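You operate a simulated robot arm through the tools that you are given. There is no shell and no other tool. Be economical: measure what you need, move in short steps, check, and stop when the job is done.

Carry out the task below with a simulated robot arm. There is one attempt and no reset: what you move stays moved.

TASK
Take the blue coil and leave it on top of the brown oven dish. Then take the box marked "larch" from the garden table and put it on the cream plate.

It is judged by the outcome, as a careful person would: the job done as asked, and still so three seconds after it is handed in. It fails if anything else is knocked over, pushed out of place, dropped, spilled or broken.

THE ROBOT
A 7-joint arm with a two-finger parallel gripper, fixed in place. Base frame: the origin is at the foot of the arm, x ahead of it, y to its left, z up; the work surface is at about z = 0. Lengths are in mm, angles in rad, forces in N, time in s.
With the tool pointing down near the work surface it reaches from about 240 to 620 mm from the base axis. Its first joint turns from -1.152 to 1.152 rad. Payload 2.6 kg.
Tool frame: the origin (TCP) lies between the finger pads and is the grasp point; the fingertips stand 30 mm ahead of it; z points along the fingers, y is the line along which they close. The gripper opens to 94 mm. The fingers are 28 mm wide and 10 mm thick; the gripper's body (50 by 96 mm) begins 55 mm behind the TCP.
Orientation is that of the tool frame in the base frame, as a unit quaternion [x, y, z, w]. With the fingers straight down and closing along the base's y, the tool's x points along the base's -x, its y along +y and its z along -z.

THE INTERFACE
- The arm moves only by the tool arm_command. Its argument "plan" is one flat list of numbers, 7 for each row, row after row: the shift along the tool's x, y, z in mm, then the turn, a rotation vector about the tool's x, y, z in rad, then the opening in per cent of the stroke, from 0 (shut) to 100 (fully open). In form: [dx, dy, dz, rx, ry, rz, claw, dx, dy, dz, rx, ry, rz, claw, ...]. A call has 1 to 8 rows; each row shifts and turns the commanded pose from where the row before left it, along the tool's axes as they then stand. A row lasts 0.2 s, in which the tool goes at most 50 mm and 0.15 rad; a call with a longer step from one row to the next is refused whole, and so is a gripper value outside its range. A pose out of reach is approached as far as the arm can. The call stops where the force on the tool passes 40 N (or 10 N more than at its start, if that is more) or the arm is blocked; 0.2 s more then pass. The fingers move at their own pace (about 72 mm/s each) and stop on an object; they squeeze with about 31 N. The grip force told is the motor's: it shows also when the fingers shut on nothing. Time passes only in rows, and 0.2 s behind the last, so rows that do not move let the fingers close. It gives the time, the measured TCP pose, the force on the tool (base axes), the opening and the grip force at its end, in the units of the frame above (readings bear some noise).
- Cameras (640 x 400 px; columns grow to the right, rows downward): "scene" is fixed at [40.3, 447.2, 551.9]; the picture's right is [-0.64, -0.77, 0.00], its down [-0.54, 0.45, -0.71] and it looks along [0.55, -0.46, -0.70] (base axes); focal length 271 px, centre (320, 200). "wrist" rides on the gripper at [-37, 0, -58] in the tool frame; the picture's right is [0.00, -1.00, 0.00], its down [0.97, 0.00, -0.24] and it looks along [0.24, 0.00, 0.97] (tool axes); focal length 218 px, centre (320, 200).
- get_image(camera): a new picture of that camera. No time passes.
- measure_at(camera, pixels): for up to 12 pixels [column, row] of the newest picture of that camera ("zoom" is the newest enlarged one), the place [x, y, z] in the base frame of the surface seen there, good to about 2 mm. No time passes.
- inspect(camera, box): a new picture of the part [left, top, right, bottom] of that camera's present view, enlarged. No time passes.
- hand_in(): hands the job in; it is judged then, once.

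Work in short steps. Measure before you move; look again where a grasp or a placing could have gone wrong, and mend it. You have 80 turns and 34 pictures in all, the two below and enlarged ones among them. Open the gripper and draw the arm clear of the work before you hand the job in, unless the task says otherwise; then end with one line.

The tools are called after "Call:" by a JSON object that holds its "op" and its "data". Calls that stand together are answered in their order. arm_command: Moves the arm, as the interface text tells. Its arguments: {"type":"object","properties":{"plan":{"type":"array","items":{"type":"number"}}},"required":["plan"]} The other tools are called the same way: get_image (camera) takes a picture; measure_at (camera, pixels) gives the place of the surface under pixels of a picture; inspect (camera, box) takes an enlarged picture of a part of a camera's view; hand_in () hands the job in.

At the start:

```text
time: 0.0
ee_pos: [394.8, -9.6, 304.3]
ee_rot: [0.0, 1.0, -0.001, 0.0]
force: [-0.2, -0.1, 1.2]
width: 94.1
finger_force: 0.0
```

scene: 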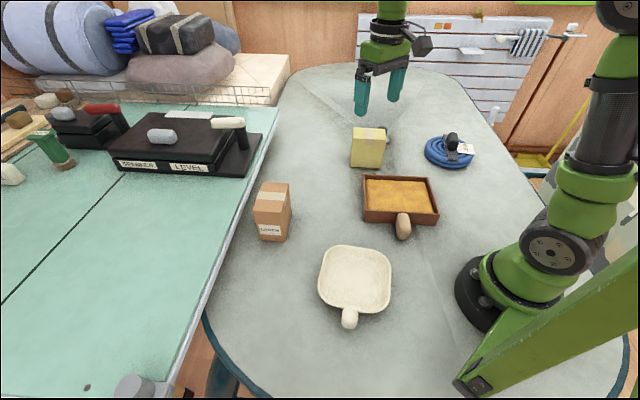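
wrist: 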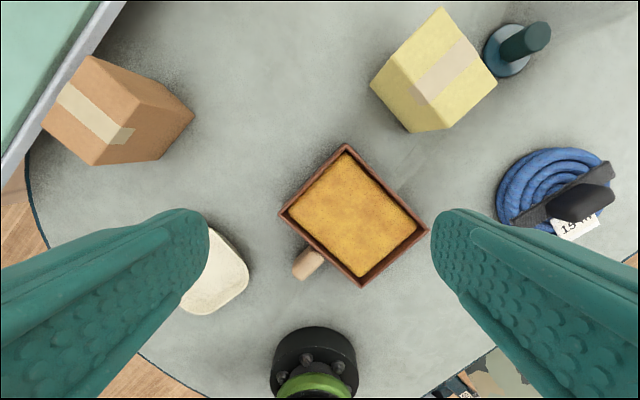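

The blue coil is at scene (450,150), the oven dish at (400,200), the larch box at about (272,212) and the cream plate at (355,280). I'll enlarge the coil and the boxes before measuring.

Call:
{"op": "inspect", "data": {"camera": "scene", "box": [340, 110, 500, 210]}}

Call:
{"op": "inspect", "data": {"camera": "wrist", "box": [460, 120, 640, 260]}}

Call:
{"op": "measure_at", "data": {"camera": "wrist", "pixels": [[555, 150], [500, 195], [610, 175], [525, 212], [560, 205], [590, 195], [605, 172], [548, 190], [345, 146], [428, 230], [280, 213], [361, 286]]}}

Call:
{"op": "measure_at", "data": {"camera": "scene", "pixels": [[262, 184], [290, 184], [284, 213], [253, 211], [260, 238], [288, 238], [355, 280], [325, 250], [388, 250], [322, 300], [385, 308], [400, 190]]}}

```text
4.00 times, centred on (420, 160) of scene
```

zoom: 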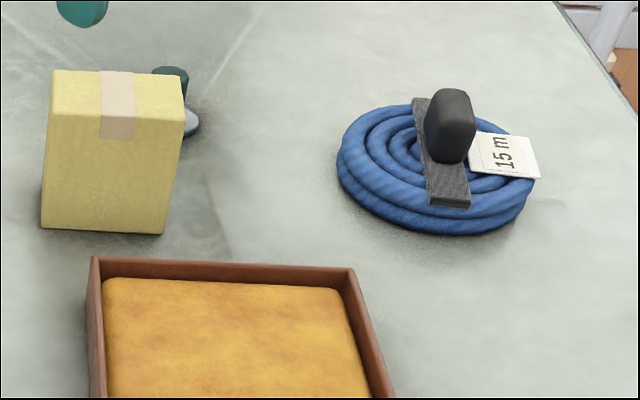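

```text
2.86 times, centred on (550, 190) of wrist
```

zoom: 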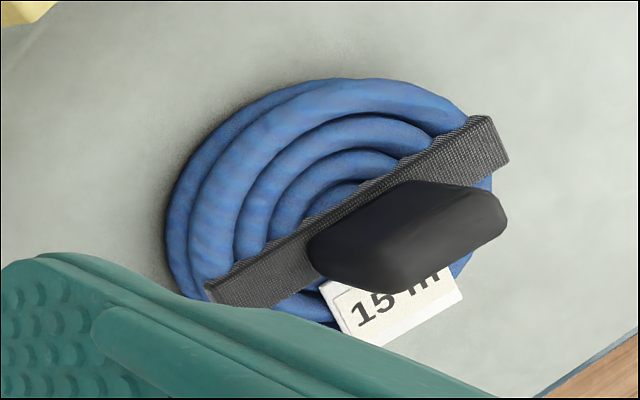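

```text
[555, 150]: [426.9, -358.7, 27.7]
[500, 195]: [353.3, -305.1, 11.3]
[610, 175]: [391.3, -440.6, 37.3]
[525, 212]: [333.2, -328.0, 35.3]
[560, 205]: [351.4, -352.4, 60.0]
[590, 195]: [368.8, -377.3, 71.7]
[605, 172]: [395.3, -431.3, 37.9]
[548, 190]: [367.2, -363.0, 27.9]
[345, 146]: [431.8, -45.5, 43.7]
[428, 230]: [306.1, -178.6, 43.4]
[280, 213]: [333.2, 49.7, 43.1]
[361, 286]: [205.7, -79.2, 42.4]
```

```text
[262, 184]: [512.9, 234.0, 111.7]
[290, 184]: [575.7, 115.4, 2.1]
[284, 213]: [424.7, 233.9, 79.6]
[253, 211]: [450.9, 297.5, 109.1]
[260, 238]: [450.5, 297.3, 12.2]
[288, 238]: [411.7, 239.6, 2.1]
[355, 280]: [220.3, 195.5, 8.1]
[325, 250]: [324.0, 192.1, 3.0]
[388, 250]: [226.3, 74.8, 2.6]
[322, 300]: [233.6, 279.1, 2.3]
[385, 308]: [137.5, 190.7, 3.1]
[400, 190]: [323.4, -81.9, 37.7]
```

The coil has a black knob handle on a strap, which should be graspable. Next I'll enlarge the brown box's label and measure the knob and box edges.

Call:
{"op": "inspect", "data": {"camera": "scene", "box": [240, 170, 304, 250]}}

Call:
{"op": "measure_at", "data": {"camera": "scene", "pixels": [[447, 135], [452, 133], [457, 135], [452, 140], [452, 146], [448, 147], [457, 147], [445, 158], [455, 160], [426, 152], [472, 155], [448, 167]]}}

Call:
{"op": "measure_at", "data": {"camera": "wrist", "pixels": [[90, 58], [137, 103], [94, 162], [43, 121], [191, 115], [550, 202], [565, 188], [598, 187], [610, 197], [575, 218], [540, 27], [530, 45]]}}

```text
5.00 times, centred on (272, 210) of scene
```

zoom: 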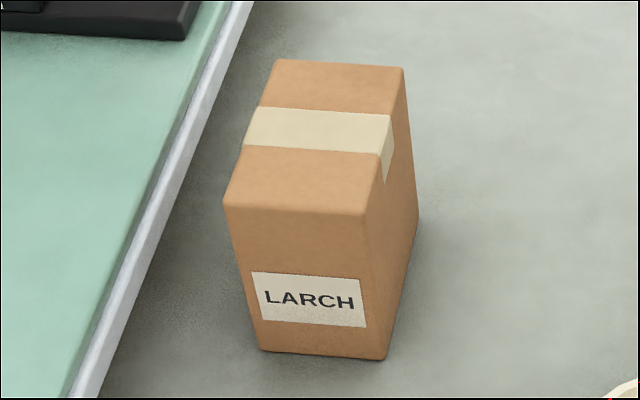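

```text
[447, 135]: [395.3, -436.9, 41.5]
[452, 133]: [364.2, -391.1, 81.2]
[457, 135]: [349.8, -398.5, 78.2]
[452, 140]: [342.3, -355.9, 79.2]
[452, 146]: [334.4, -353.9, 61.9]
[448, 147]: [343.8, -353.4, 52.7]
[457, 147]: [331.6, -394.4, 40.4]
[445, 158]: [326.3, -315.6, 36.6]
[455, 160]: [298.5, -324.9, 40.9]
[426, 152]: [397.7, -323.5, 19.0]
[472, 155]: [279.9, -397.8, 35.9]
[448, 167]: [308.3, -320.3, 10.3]
```

```text
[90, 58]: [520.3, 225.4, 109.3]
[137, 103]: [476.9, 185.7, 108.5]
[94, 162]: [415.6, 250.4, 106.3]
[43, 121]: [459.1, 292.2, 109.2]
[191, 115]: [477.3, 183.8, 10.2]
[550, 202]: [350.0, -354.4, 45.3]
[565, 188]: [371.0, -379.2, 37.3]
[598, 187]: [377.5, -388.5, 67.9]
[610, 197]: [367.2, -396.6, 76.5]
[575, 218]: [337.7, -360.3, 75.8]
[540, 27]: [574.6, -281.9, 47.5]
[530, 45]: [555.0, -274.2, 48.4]
```

The box reads LARCH. The knob is near (356,-376), its top at z≈80, and the strap runs along about (0.47,-0.88). I'll move above it and turn so the fingers close across the strap.

Call:
{"op": "arm_command", "data": {"plan": [4.9, -45.75, 10, 0, 0, 0, 100, 4.9, -45.75, 10, 0, 0, 0, 100, 4.9, -45.75, 10, 0, 0, 0, 100, 4.9, -45.75, 10, 0, 0, 0, 100, 4.9, -45.75, 10, 0, 0, 0, 100, 4.9, -45.75, 10, 0, 0, 0, 100, 4.9, -45.75, 10, 0, 0, 0, 100, 4.9, -45.75, 10, 0, 0, 0, 100]}}

Call:
{"op": "arm_command", "data": {"plan": [0, 0, 0, 0, 0, 0.135, 100, 0, 0, 0, 0, 0, 0.135, 100, 0, 0, 0, 0, 0, 0.135, 100, 0, 0, 0, 0, 0, 0.135, 100, 0, 0, 0, 0, 0, 0.135, 100, 0, 0, 0, 0, 0, 0.135, 100, 0, 0, 0, 0, 0, 0.135, 100, 0, 0, 0, 0, 0, 0.135, 100]}}

Call:
{"op": "get_image", "data": {"camera": "wrist"}}

```text
time: 1.8
ee_pos: [356.4, -375.9, 223.9]
ee_rot: [0.001, 1.0, 0.0, 0.0]
force: [0.2, 0.5, 0.4]
width: 93.9
finger_force: 0.0
```

```text
time: 3.6
ee_pos: [355.3, -376.9, 223.3]
ee_rot: [0.515, 0.857, 0.0, 0.0]
force: [-0.7, 1.1, -0.1]
width: 93.9
finger_force: 0.1
```

```text
28 pictures are left
```

wrist: 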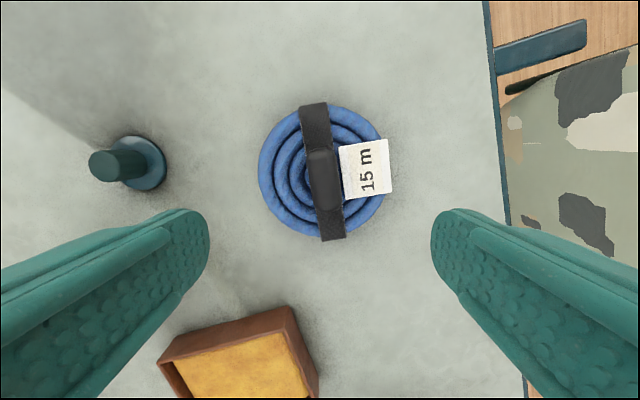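

The knob is at wrist (323,180). I'll measure it.

Call:
{"op": "measure_at", "data": {"camera": "wrist", "pixels": [[322, 155], [323, 170], [325, 185], [327, 205], [312, 175], [334, 175], [315, 200], [337, 200], [313, 108], [333, 235], [262, 170], [383, 210]]}}

Call:
{"op": "inspect", "data": {"camera": "wrist", "box": [240, 90, 400, 250]}}

```text
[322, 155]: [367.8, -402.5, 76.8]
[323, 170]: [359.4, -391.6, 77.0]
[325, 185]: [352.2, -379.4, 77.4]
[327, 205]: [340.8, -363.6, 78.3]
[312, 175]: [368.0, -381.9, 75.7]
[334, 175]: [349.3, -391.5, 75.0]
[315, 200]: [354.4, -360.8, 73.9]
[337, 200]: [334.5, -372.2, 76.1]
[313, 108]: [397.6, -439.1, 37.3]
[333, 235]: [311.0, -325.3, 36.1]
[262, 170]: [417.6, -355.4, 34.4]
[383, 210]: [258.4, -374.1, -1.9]
```

```text
2.50 times, centred on (320, 170) of wrist
```

zoom: 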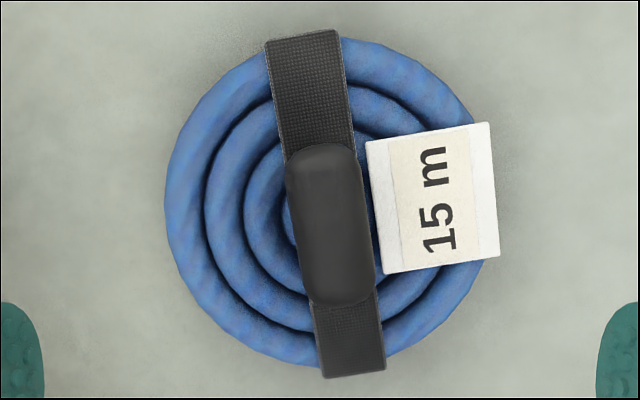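

The knob centre is about (354,-382) with its top at z≈78, and it sits about 8° off the fingers. I'll correct the turn, centre on it and descend to TCP z≈76 so the tips stay above the coil and tag.

Call:
{"op": "arm_command", "data": {"plan": [0, 0, 0, 0, 0, -0.14, 100, -3.4, -4.05, 20, 0, 0, 0, 100, 0, 0, 40, 0, 0, 0, 100, 0, 0, 40, 0, 0, 0, 100, 0, 0, 20, 0, 0, 0, 100, 0, 0, 0, 0, 0, 0, 100]}}

Call:
{"op": "get_image", "data": {"camera": "wrist"}}

```text
time: 5.0
ee_pos: [355.0, -382.1, 103.0]
ee_rot: [0.453, 0.892, 0.0, 0.0]
force: [0.3, 0.5, 0.8]
width: 94.2
finger_force: 0.0
```

```text
26 pictures are left
```

wrist: 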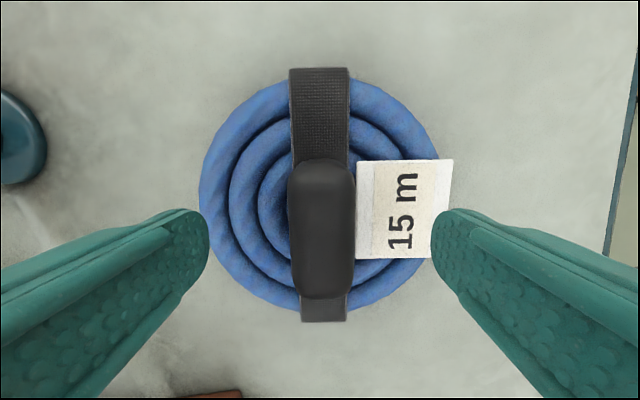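

The knob is aligned between the fingers and centred. I'll descend 27 mm and close.

Call:
{"op": "arm_command", "data": {"plan": [0, 0, 14, 0, 0, 0, 100, 0, 0, 13, 0, 0, 0, 100, 0, 0, 0, 0, 0, 0, 20, 0, 0, 0, 0, 0, 0, 0, 0, 0, 0, 0, 0, 0, 0, 0, 0, 0, 0, 0, 0, 0]}}

Call:
{"op": "arm_command", "data": {"plan": [0, 0, -15, 0, 0, 0, 0, 0, 0, -15, 0, 0, 0, 0]}}

Call:
{"op": "get_image", "data": {"camera": "scene"}}

```text
time: 6.4
ee_pos: [355.4, -382.9, 75.6]
ee_rot: [0.452, 0.892, 0.001, 0.0]
force: [-1.0, 0.0, 0.0]
width: 34.1
finger_force: 31.2
```

```text
time: 7.0
ee_pos: [355.9, -382.6, 107.4]
ee_rot: [0.453, 0.892, 0.001, 0.0]
force: [0.1, -0.4, -4.3]
width: 34.4
finger_force: 31.6
```

```text
25 pictures are left
```

scene: 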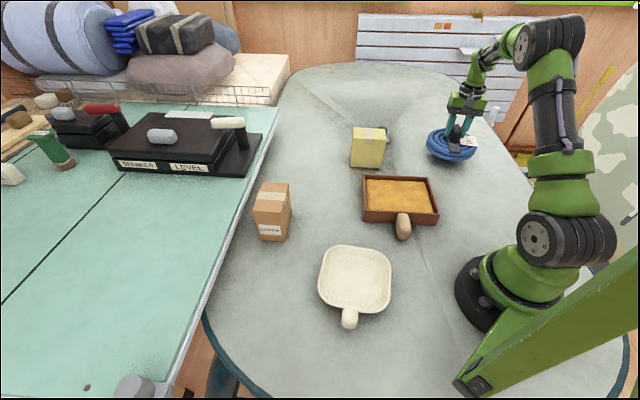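

The coil is lifted and held. I'll raise it clear of the yellow box and carry it over the dish centre at about (319,-63).

Call:
{"op": "arm_command", "data": {"plan": [0, 0, -30, 0, 0, 0, 0, 0, 0, -40, 0, 0, 0, 0, 0, 0, -40, 0, 0, 0, 0, 0, 0, -10, 0, 0, 0, 0]}}

Call:
{"op": "arm_command", "data": {"plan": [34.9, 19.85, 0, 0, 0, 0, 0, 34.9, 19.85, 0, 0, 0, 0, 0, 34.9, 19.85, 0, 0, 0, 0, 0, 34.9, 19.85, 0, 0, 0, 0, 0, 34.9, 19.85, 0, 0, 0, 0, 0, 34.9, 19.85, 0, 0, 0, 0, 0, 34.9, 19.85, 0, 0, 0, 0, 0, 34.9, 19.85, 0, 0, 0, 0, 0]}}

Call:
{"op": "get_image", "data": {"camera": "scene"}}

Call:
{"op": "get_image", "data": {"camera": "wrist"}}

```text
time: 8.0
ee_pos: [355.4, -379.3, 226.0]
ee_rot: [0.452, 0.892, 0.0, 0.0]
force: [0.3, -0.8, -4.7]
width: 34.2
finger_force: 30.5
```

```text
time: 9.8
ee_pos: [319.7, -61.2, 226.2]
ee_rot: [0.453, 0.891, 0.0, 0.0]
force: [0.6, -0.4, -4.6]
width: 34.2
finger_force: 31.0
```

```text
24 pictures are left
```

scene: 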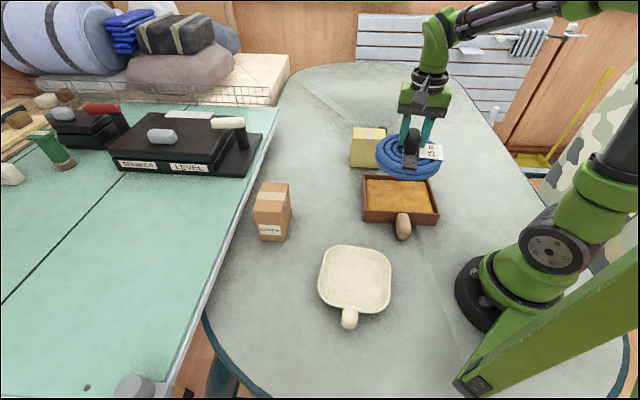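

```text
23 pictures are left
```

wrist: 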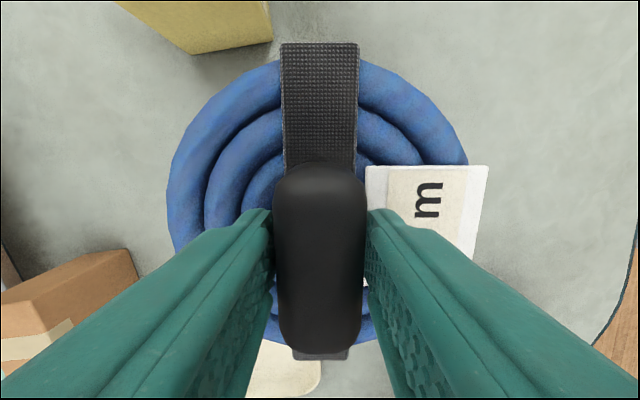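

The coil is above the dish. I'll check its tilt, the dish rim in the scene view and the yellow box clearance.

Call:
{"op": "measure_at", "data": {"camera": "wrist", "pixels": [[185, 170], [210, 110], [445, 125], [320, 50], [192, 52], [272, 38], [265, 10], [440, 160], [340, 357]]}}

Call:
{"op": "measure_at", "data": {"camera": "scene", "pixels": [[363, 177], [363, 212], [437, 214], [430, 180], [400, 195], [352, 166], [381, 167], [380, 150], [437, 165], [410, 177]]}}

```text
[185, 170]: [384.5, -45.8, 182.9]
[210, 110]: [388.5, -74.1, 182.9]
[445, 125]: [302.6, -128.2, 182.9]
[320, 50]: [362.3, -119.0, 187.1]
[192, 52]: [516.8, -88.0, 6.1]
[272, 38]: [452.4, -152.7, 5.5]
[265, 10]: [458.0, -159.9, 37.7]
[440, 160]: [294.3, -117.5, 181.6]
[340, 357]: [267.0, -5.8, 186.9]
```

```text
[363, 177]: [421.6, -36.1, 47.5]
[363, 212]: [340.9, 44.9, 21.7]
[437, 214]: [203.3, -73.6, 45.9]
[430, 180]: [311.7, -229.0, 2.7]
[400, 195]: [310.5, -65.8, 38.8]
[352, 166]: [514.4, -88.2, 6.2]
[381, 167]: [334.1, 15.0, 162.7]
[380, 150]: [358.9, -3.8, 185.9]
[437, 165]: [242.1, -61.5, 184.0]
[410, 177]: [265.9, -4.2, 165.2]
```

The coil is level and centred over the dish, well clear of the yellow box. I'll lower it to just above the rim, then ease it down to contact.

Call:
{"op": "arm_command", "data": {"plan": [0, 0, 35, 0, 0, 0, 0, 0, 0, 35, 0, 0, 0, 0, 0, 0, 20, 0, 0, 0, 0, 0, 0, 9, 0, 0, 0, 0, 0, 0, 0, 0, 0, 0, 0]}}

Call:
{"op": "arm_command", "data": {"plan": [0, 0, 3, 0, 0, 0, 0, 0, 0, 2, 0, 0, 0, 0, 0, 0, 2, 0, 0, 0, 0, 0, 0, 0, 0, 0, 0, 0]}}

Call:
{"op": "inspect", "data": {"camera": "scene", "box": [340, 130, 468, 250]}}

```text
time: 11.0
ee_pos: [319.3, -63.4, 128.0]
ee_rot: [0.452, 0.892, 0.0, 0.0]
force: [-0.2, 0.3, -4.1]
width: 34.4
finger_force: 30.7
```

```text
time: 12.0
ee_pos: [320.7, -64.7, 123.0]
ee_rot: [0.453, 0.891, 0.0, 0.004]
force: [2.3, -11.6, 33.3]
width: 34.3
finger_force: 31.4
```

```text
3.33 times, centred on (404, 190) of scene
```

zoom: 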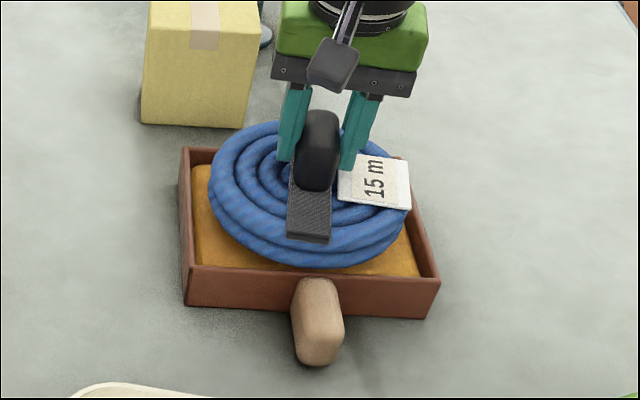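

It touched down with about 33 N. I'll back off 2 mm, open and lift away.

Call:
{"op": "arm_command", "data": {"plan": [0, 0, -2, 0, 0, 0, 0, 0, 0, 0, 0, 0, 0, 20, 0, 0, 0, 0, 0, 0, 65, 0, 0, 0, 0, 0, 0, 75, 0, 0, 0, 0, 0, 0, 75, 0, 0, -20, 0, 0, 0, 75, 0, 0, -40, 0, 0, 0, 75, 0, 0, -45, 0, 0, 0, 75]}}

Call:
{"op": "inspect", "data": {"camera": "scene", "box": [340, 130, 468, 250]}}

```text
time: 13.8
ee_pos: [319.1, -61.4, 229.5]
ee_rot: [0.452, 0.892, 0.0, 0.0]
force: [0.8, -0.3, 0.9]
width: 70.6
finger_force: 0.0
```

```text
3.33 times, centred on (404, 190) of scene
```

zoom: 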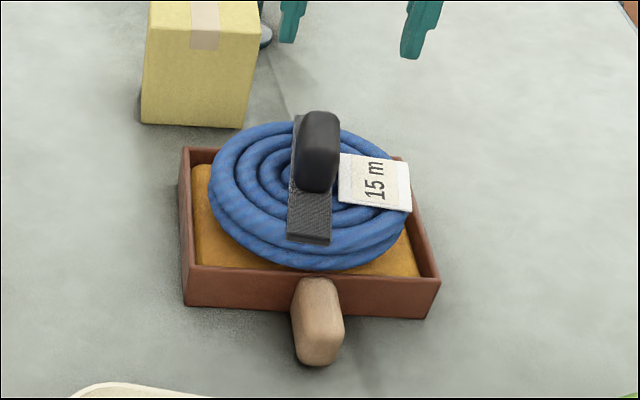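

The coil rests on the dish and nothing else moved. Next I'll go above the larch box, top centre at about (468,238), and turn to its long axis.

Call:
{"op": "arm_command", "data": {"plan": [19.28, 37.1, 0, 0, 0, 0, 100, 19.28, 37.1, 0, 0, 0, 0, 100, 19.28, 37.1, 0, 0, 0, 0, 100, 19.28, 37.1, 0, 0, 0, 0, 100, 19.28, 37.1, 0, 0, 0, 0, 100, 19.28, 37.1, 0, 0, 0, 0, 100, 19.28, 37.1, 0, 0, 0, 0, 100, 19.28, 37.1, 0, 0, 0, 0, 100]}}

Call:
{"op": "arm_command", "data": {"plan": [0, 0, 0, 0, 0, -0.12, 100, 0, 0, 0, 0, 0, 0, 100]}}

Call:
{"op": "get_image", "data": {"camera": "wrist"}}

Call:
{"op": "get_image", "data": {"camera": "scene"}}

```text
time: 15.6
ee_pos: [466.7, 238.3, 228.0]
ee_rot: [0.453, 0.892, 0.0, 0.0]
force: [0.0, -0.6, -0.4]
width: 93.8
finger_force: 0.0
```

```text
time: 16.2
ee_pos: [467.5, 237.7, 227.0]
ee_rot: [0.398, 0.917, -0.001, 0.0]
force: [-0.8, -0.4, -0.8]
width: 93.9
finger_force: 0.1
```

```text
20 pictures are left
```

wrist: 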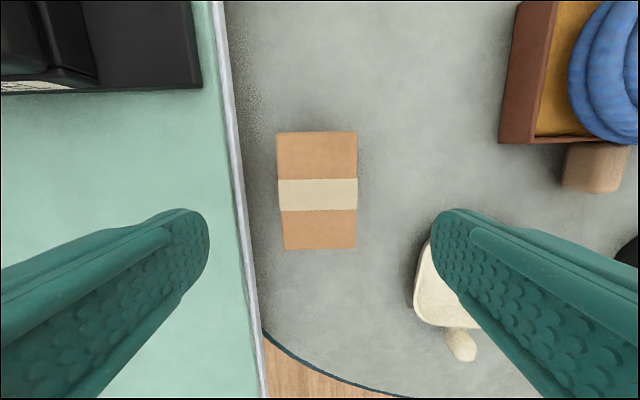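

```text
19 pictures are left
```

scene: 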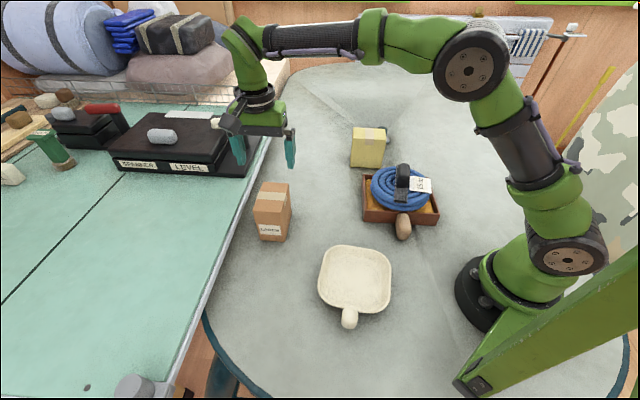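

The box top spans wrist cols 278–357 and rows 131–250, with the bench edge near column 245. I'll measure the exact box top, bench edge and plate.

Call:
{"op": "measure_at", "data": {"camera": "wrist", "pixels": [[280, 135], [354, 135], [354, 246], [286, 246], [318, 194], [238, 150], [246, 220], [252, 270], [246, 135], [225, 200], [282, 194], [354, 194]]}}

Call:
{"op": "measure_at", "data": {"camera": "scene", "pixels": [[355, 275], [330, 255], [383, 256], [327, 300], [382, 304], [355, 249], [323, 280], [388, 285], [352, 305], [334, 248], [349, 320], [390, 262]]}}

Call:
{"op": "inspect", "data": {"camera": "scene", "box": [300, 230, 412, 340]}}

```text
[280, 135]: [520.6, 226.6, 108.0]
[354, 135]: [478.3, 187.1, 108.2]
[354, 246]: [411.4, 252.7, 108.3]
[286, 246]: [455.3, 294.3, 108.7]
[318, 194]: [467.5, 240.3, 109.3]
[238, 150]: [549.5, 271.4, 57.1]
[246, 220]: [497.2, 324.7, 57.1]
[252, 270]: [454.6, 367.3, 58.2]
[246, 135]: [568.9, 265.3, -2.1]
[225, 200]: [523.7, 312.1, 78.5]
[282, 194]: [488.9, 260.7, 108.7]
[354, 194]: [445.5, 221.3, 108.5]
```

```text
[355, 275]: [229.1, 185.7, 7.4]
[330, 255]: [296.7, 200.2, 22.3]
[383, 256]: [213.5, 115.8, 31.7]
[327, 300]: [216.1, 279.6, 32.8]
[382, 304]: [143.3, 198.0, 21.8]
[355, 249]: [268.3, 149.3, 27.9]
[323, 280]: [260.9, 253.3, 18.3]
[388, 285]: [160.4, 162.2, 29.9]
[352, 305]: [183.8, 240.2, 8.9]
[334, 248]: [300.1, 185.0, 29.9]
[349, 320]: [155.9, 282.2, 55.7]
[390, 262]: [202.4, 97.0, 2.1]
```

```text
3.64 times, centred on (356, 285) of scene
```

zoom: 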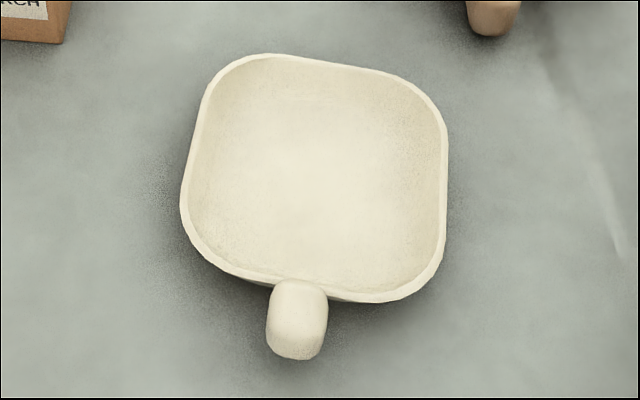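

The box is centred at (466,240), about 60×92 mm, with the bench edge 80 mm away, so the fingers clear it. I'll trim 2° and descend partway, and profile the plate's floor in the same step.

Call:
{"op": "measure_at", "data": {"camera": "zoom", "pixels": [[325, 75], [323, 100], [321, 130], [318, 175], [315, 210], [312, 240], [310, 265], [215, 165], [240, 168], [270, 170], [385, 180], [415, 182]]}}

Call:
{"op": "arm_command", "data": {"plan": [0, 0, 0, 0, 0, -0.04, 94, 2.5, 1.0, 30, 0, 0, 0, 94, 0, 0, 40, 0, 0, 0, 94, 0, 0, 15, 0, 0, 0, 94, 0, 0, 0, 0, 0, 0, 94]}}

Call:
{"op": "get_image", "data": {"camera": "wrist"}}

```text
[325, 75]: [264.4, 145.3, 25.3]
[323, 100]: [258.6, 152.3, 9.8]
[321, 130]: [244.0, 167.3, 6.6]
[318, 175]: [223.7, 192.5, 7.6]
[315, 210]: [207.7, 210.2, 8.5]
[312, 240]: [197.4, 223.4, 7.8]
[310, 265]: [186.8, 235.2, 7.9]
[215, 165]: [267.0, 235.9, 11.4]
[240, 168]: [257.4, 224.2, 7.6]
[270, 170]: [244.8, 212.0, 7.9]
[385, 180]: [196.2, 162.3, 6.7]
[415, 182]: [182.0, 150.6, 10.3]
```

```text
time: 17.4
ee_pos: [465.7, 241.2, 142.1]
ee_rot: [0.379, 0.925, 0.001, 0.0]
force: [-1.0, -0.2, 0.1]
width: 88.4
finger_force: 0.1
```

```text
17 pictures are left
```

wrist: 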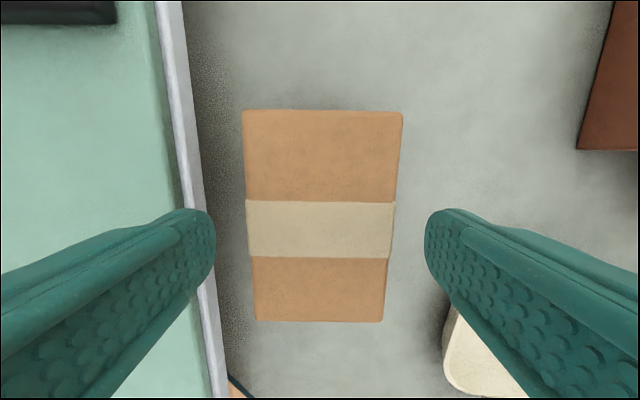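

The box is centred between the fingers, with the right pixel symmetry at row 228. I'll descend to z≈68, close and lift a little.

Call:
{"op": "arm_command", "data": {"plan": [0, 0, 30, 0, 0, 0, 94, 0, 0, 30, 0, 0, 0, 94, 0, 0, 14, 0, 0, 0, 94, 0, 0, 0, 0, 0, 0, 94, 0, 0, 0, 0, 0, 0, 40, 0, 0, 0, 0, 0, 0, 20, 0, 0, 0, 0, 0, 0, 20]}}

Call:
{"op": "arm_command", "data": {"plan": [0, 0, 0, 0, 0, 0, 0, 0, 0, -10, 0, 0, 0, 0, 0, 0, -20, 0, 0, 0, 0]}}

Call:
{"op": "get_image", "data": {"camera": "scene"}}

```text
time: 19.0
ee_pos: [464.9, 239.4, 67.9]
ee_rot: [0.38, 0.925, 0.0, -0.001]
force: [0.5, 0.6, -0.7]
width: 68.9
finger_force: 30.9
```

```text
time: 19.8
ee_pos: [464.7, 238.7, 99.3]
ee_rot: [0.381, 0.924, 0.001, 0.0]
force: [0.5, -0.3, -2.7]
width: 68.9
finger_force: 30.5
```

```text
16 pictures are left
```

scene: 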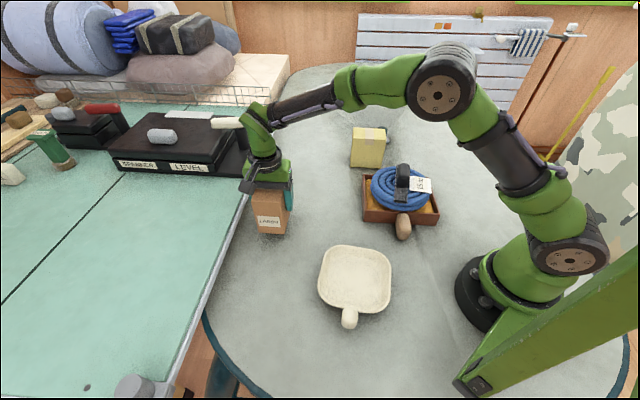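

The box is held (width 68.9, 31 N). I'll raise it and carry it above the plate floor centre at about (221,195), turning 4.5° to match the plate.

Call:
{"op": "arm_command", "data": {"plan": [0, 0, -30, 0, 0, 0, 0, 0, 0, -30, 0, 0, 0, 0]}}

Call:
{"op": "arm_command", "data": {"plan": [20.36, -28.96, 0, 0, 0, 0, 0, 20.36, -28.96, 0, 0, 0, 0, 0, 20.36, -28.96, 0, 0, 0, 0, 0, 20.36, -28.96, 0, 0, 0, 0, 0, 20.36, -28.96, 0, 0, 0, 0, 0, 20.36, -28.96, 0, 0, 0, 0, 0, 20.36, -28.96, 0, 0, 0, 0, 0, 0, 0, 0, 0, 0, 0.08, 0]}}

Call:
{"op": "get_image", "data": {"camera": "scene"}}

Call:
{"op": "get_image", "data": {"camera": "wrist"}}

```text
time: 20.4
ee_pos: [464.7, 239.1, 157.5]
ee_rot: [0.379, 0.925, 0.0, 0.0]
force: [0.2, 0.5, -3.1]
width: 69.1
finger_force: 31.2
```

```text
time: 22.2
ee_pos: [220.2, 194.8, 158.9]
ee_rot: [0.417, 0.909, 0.0, 0.001]
force: [-0.3, -0.3, -3.2]
width: 69.1
finger_force: 31.0
```

```text
15 pictures are left
```

scene: 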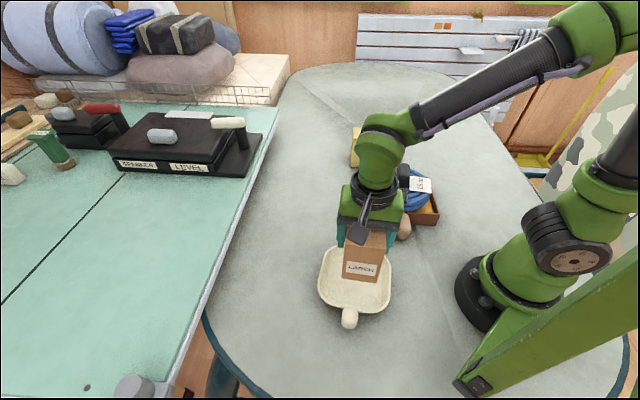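

```text
14 pictures are left
```

wrist: 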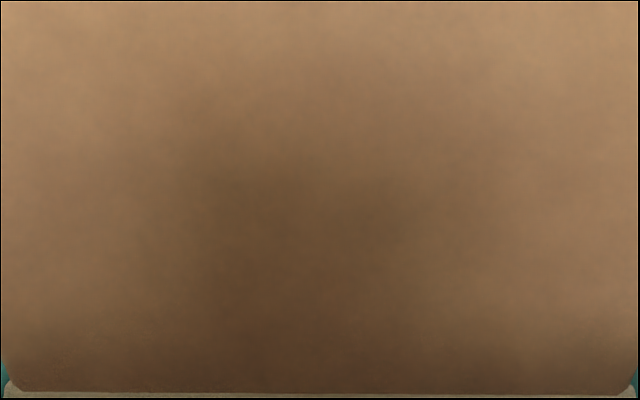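

The box is above the plate. I'll check where its lower edge sits relative to the plate before lowering.

Call:
{"op": "inspect", "data": {"camera": "scene", "box": [300, 220, 412, 340]}}

Call:
{"op": "measure_at", "data": {"camera": "scene", "pixels": [[345, 276], [376, 281], [346, 262], [380, 266], [384, 258], [327, 255], [330, 248], [323, 300]]}}

```text
3.33 times, centred on (356, 280) of scene
```

zoom: 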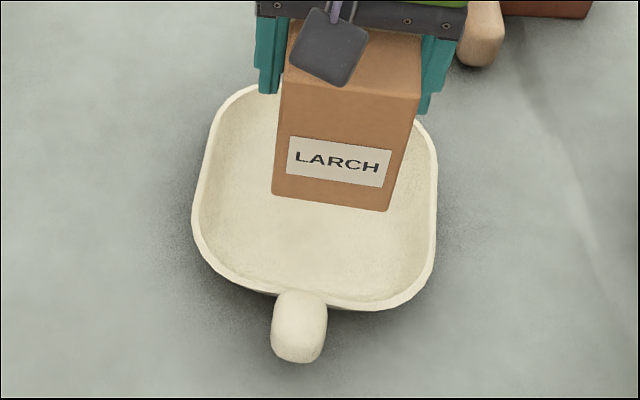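

```text
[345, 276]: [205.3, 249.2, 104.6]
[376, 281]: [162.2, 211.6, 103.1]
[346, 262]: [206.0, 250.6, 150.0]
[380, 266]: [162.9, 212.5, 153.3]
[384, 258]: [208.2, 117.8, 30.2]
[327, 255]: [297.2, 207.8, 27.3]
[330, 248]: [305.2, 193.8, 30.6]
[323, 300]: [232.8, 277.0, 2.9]
```

The box's front edge is roughly 4 mm off centre both ways, so I'll shift −4 along tool x and +4 along y. Then I'll lower to just above the floor.

Call:
{"op": "arm_command", "data": {"plan": [-4, 4, 15, 0, 0, 0, 0, 0, 0, 30, 0, 0, 0, 0, 0, 0, 22, 0, 0, 0, 0, 0, 0, 10, 0, 0, 0, 0, 0, 0, 0, 0, 0, 0, 0]}}

Call:
{"op": "inspect", "data": {"camera": "scene", "box": [300, 220, 412, 340]}}

```text
time: 23.4
ee_pos: [229.2, 194.3, 81.4]
ee_rot: [0.417, 0.909, 0.0, 0.001]
force: [-0.5, -0.2, -2.9]
width: 69.4
finger_force: 31.0
```

```text
3.33 times, centred on (356, 280) of scene
```

zoom: 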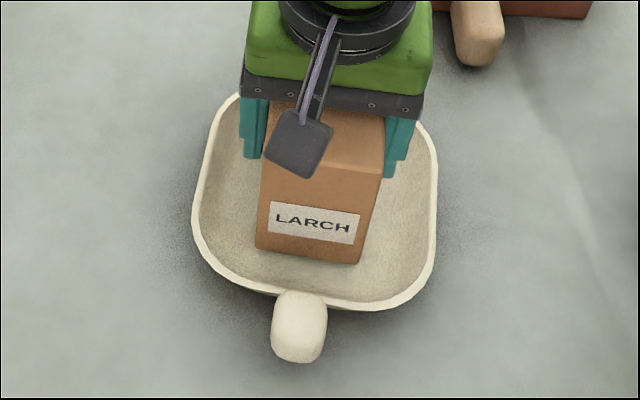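

The box is about 3 mm left of centre and otherwise inside the floor. I'll nudge it and lower gently to contact.

Call:
{"op": "arm_command", "data": {"plan": [0, -3, 1, 0, 0, 0, 0, 0, 0, 2, 0, 0, 0, 0, 0, 0, 2, 0, 0, 0, 0, 0, 0, 0, 0, 0, 0, 0]}}

```text
time: 24.4
ee_pos: [227.3, 192.8, 76.5]
ee_rot: [0.416, 0.909, 0.0, 0.001]
force: [0.9, 0.4, -3.1]
width: 69.4
finger_force: 30.8
```

Call:
{"op": "arm_command", "data": {"plan": [0, 0, 1, 0, 0, 0, 0, 0, 0, 1, 0, 0, 0, 0, 0, 0, 0, 0, 0, 0, 0]}}

```text
time: 25.2
ee_pos: [225.9, 191.9, 75.5]
ee_rot: [0.417, 0.909, 0.0, -0.001]
force: [0.5, -0.2, -3.2]
width: 69.1
finger_force: 31.6
```

Still no contact, with force at −3 N. I'll continue in 1 mm steps.

Call:
{"op": "arm_command", "data": {"plan": [0, 0, 1, 0, 0, 0, 0, 0, 0, 1, 0, 0, 0, 0, 0, 0, 0, 0, 0, 0, 0]}}

```text
time: 26.0
ee_pos: [225.8, 192.1, 73.5]
ee_rot: [0.417, 0.909, 0.001, 0.0]
force: [-4.5, -5.1, 22.1]
width: 68.9
finger_force: 30.9
```

It has made contact at 22 N. I'll ease up 1 mm, open and withdraw upward.

Call:
{"op": "arm_command", "data": {"plan": [0, 0, -1, 0, 0, 0, 0, 0, 0, 0, 0, 0, 0, 80, 0, 0, 0, 0, 0, 0, 95, 0, 0, 0, 0, 0, 0, 95, 0, 0, -20, 0, 0, 0, 95, 0, 0, -40, 0, 0, 0, 95, 0, 0, -45, 0, 0, 0, 95, 0, 0, -45, 0, 0, 0, 95]}}

Call:
{"op": "arm_command", "data": {"plan": [-35, 0, -15, 0, 0, 0, 95, -35, 0, -15, 0, 0, 0, 95, -35, 0, 0, 0, 0, 0, 95, -35, 0, 0, 0, 0, 0, 95, 0, 0, 0, 0, 0, 0, 95]}}

Call:
{"op": "get_image", "data": {"camera": "scene"}}

Call:
{"op": "inspect", "data": {"camera": "scene", "box": [290, 150, 450, 340]}}

```text
time: 27.8
ee_pos: [226.4, 193.9, 224.7]
ee_rot: [0.416, 0.909, 0.0, 0.0]
force: [-0.3, -1.1, -0.6]
width: 89.2
finger_force: 0.1
```

```text
time: 29.0
ee_pos: [318.2, 86.7, 254.1]
ee_rot: [0.417, 0.909, 0.0, 0.0]
force: [0.4, 0.2, -0.3]
width: 89.0
finger_force: 0.1
```

```text
11 pictures are left
```

scene: 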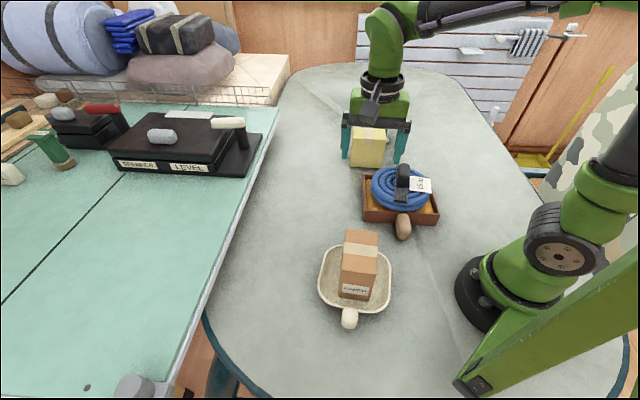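

```text
2.11 times, centred on (370, 245) of scene
```

zoom: 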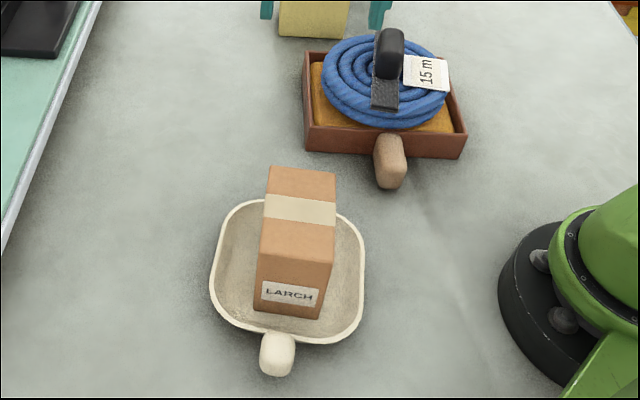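

The box stands upright in the plate, the coil rests on the dish, and the open gripper is well above everything. I'm handing in now.

Call:
{"op": "hand_in", "data": {}}

```text
The job is handed in.
```

The blue coil is on top of the brown oven dish and the "larch" box is standing on the cream plate; nothing else moved in the last pictures, and the job is handed in.
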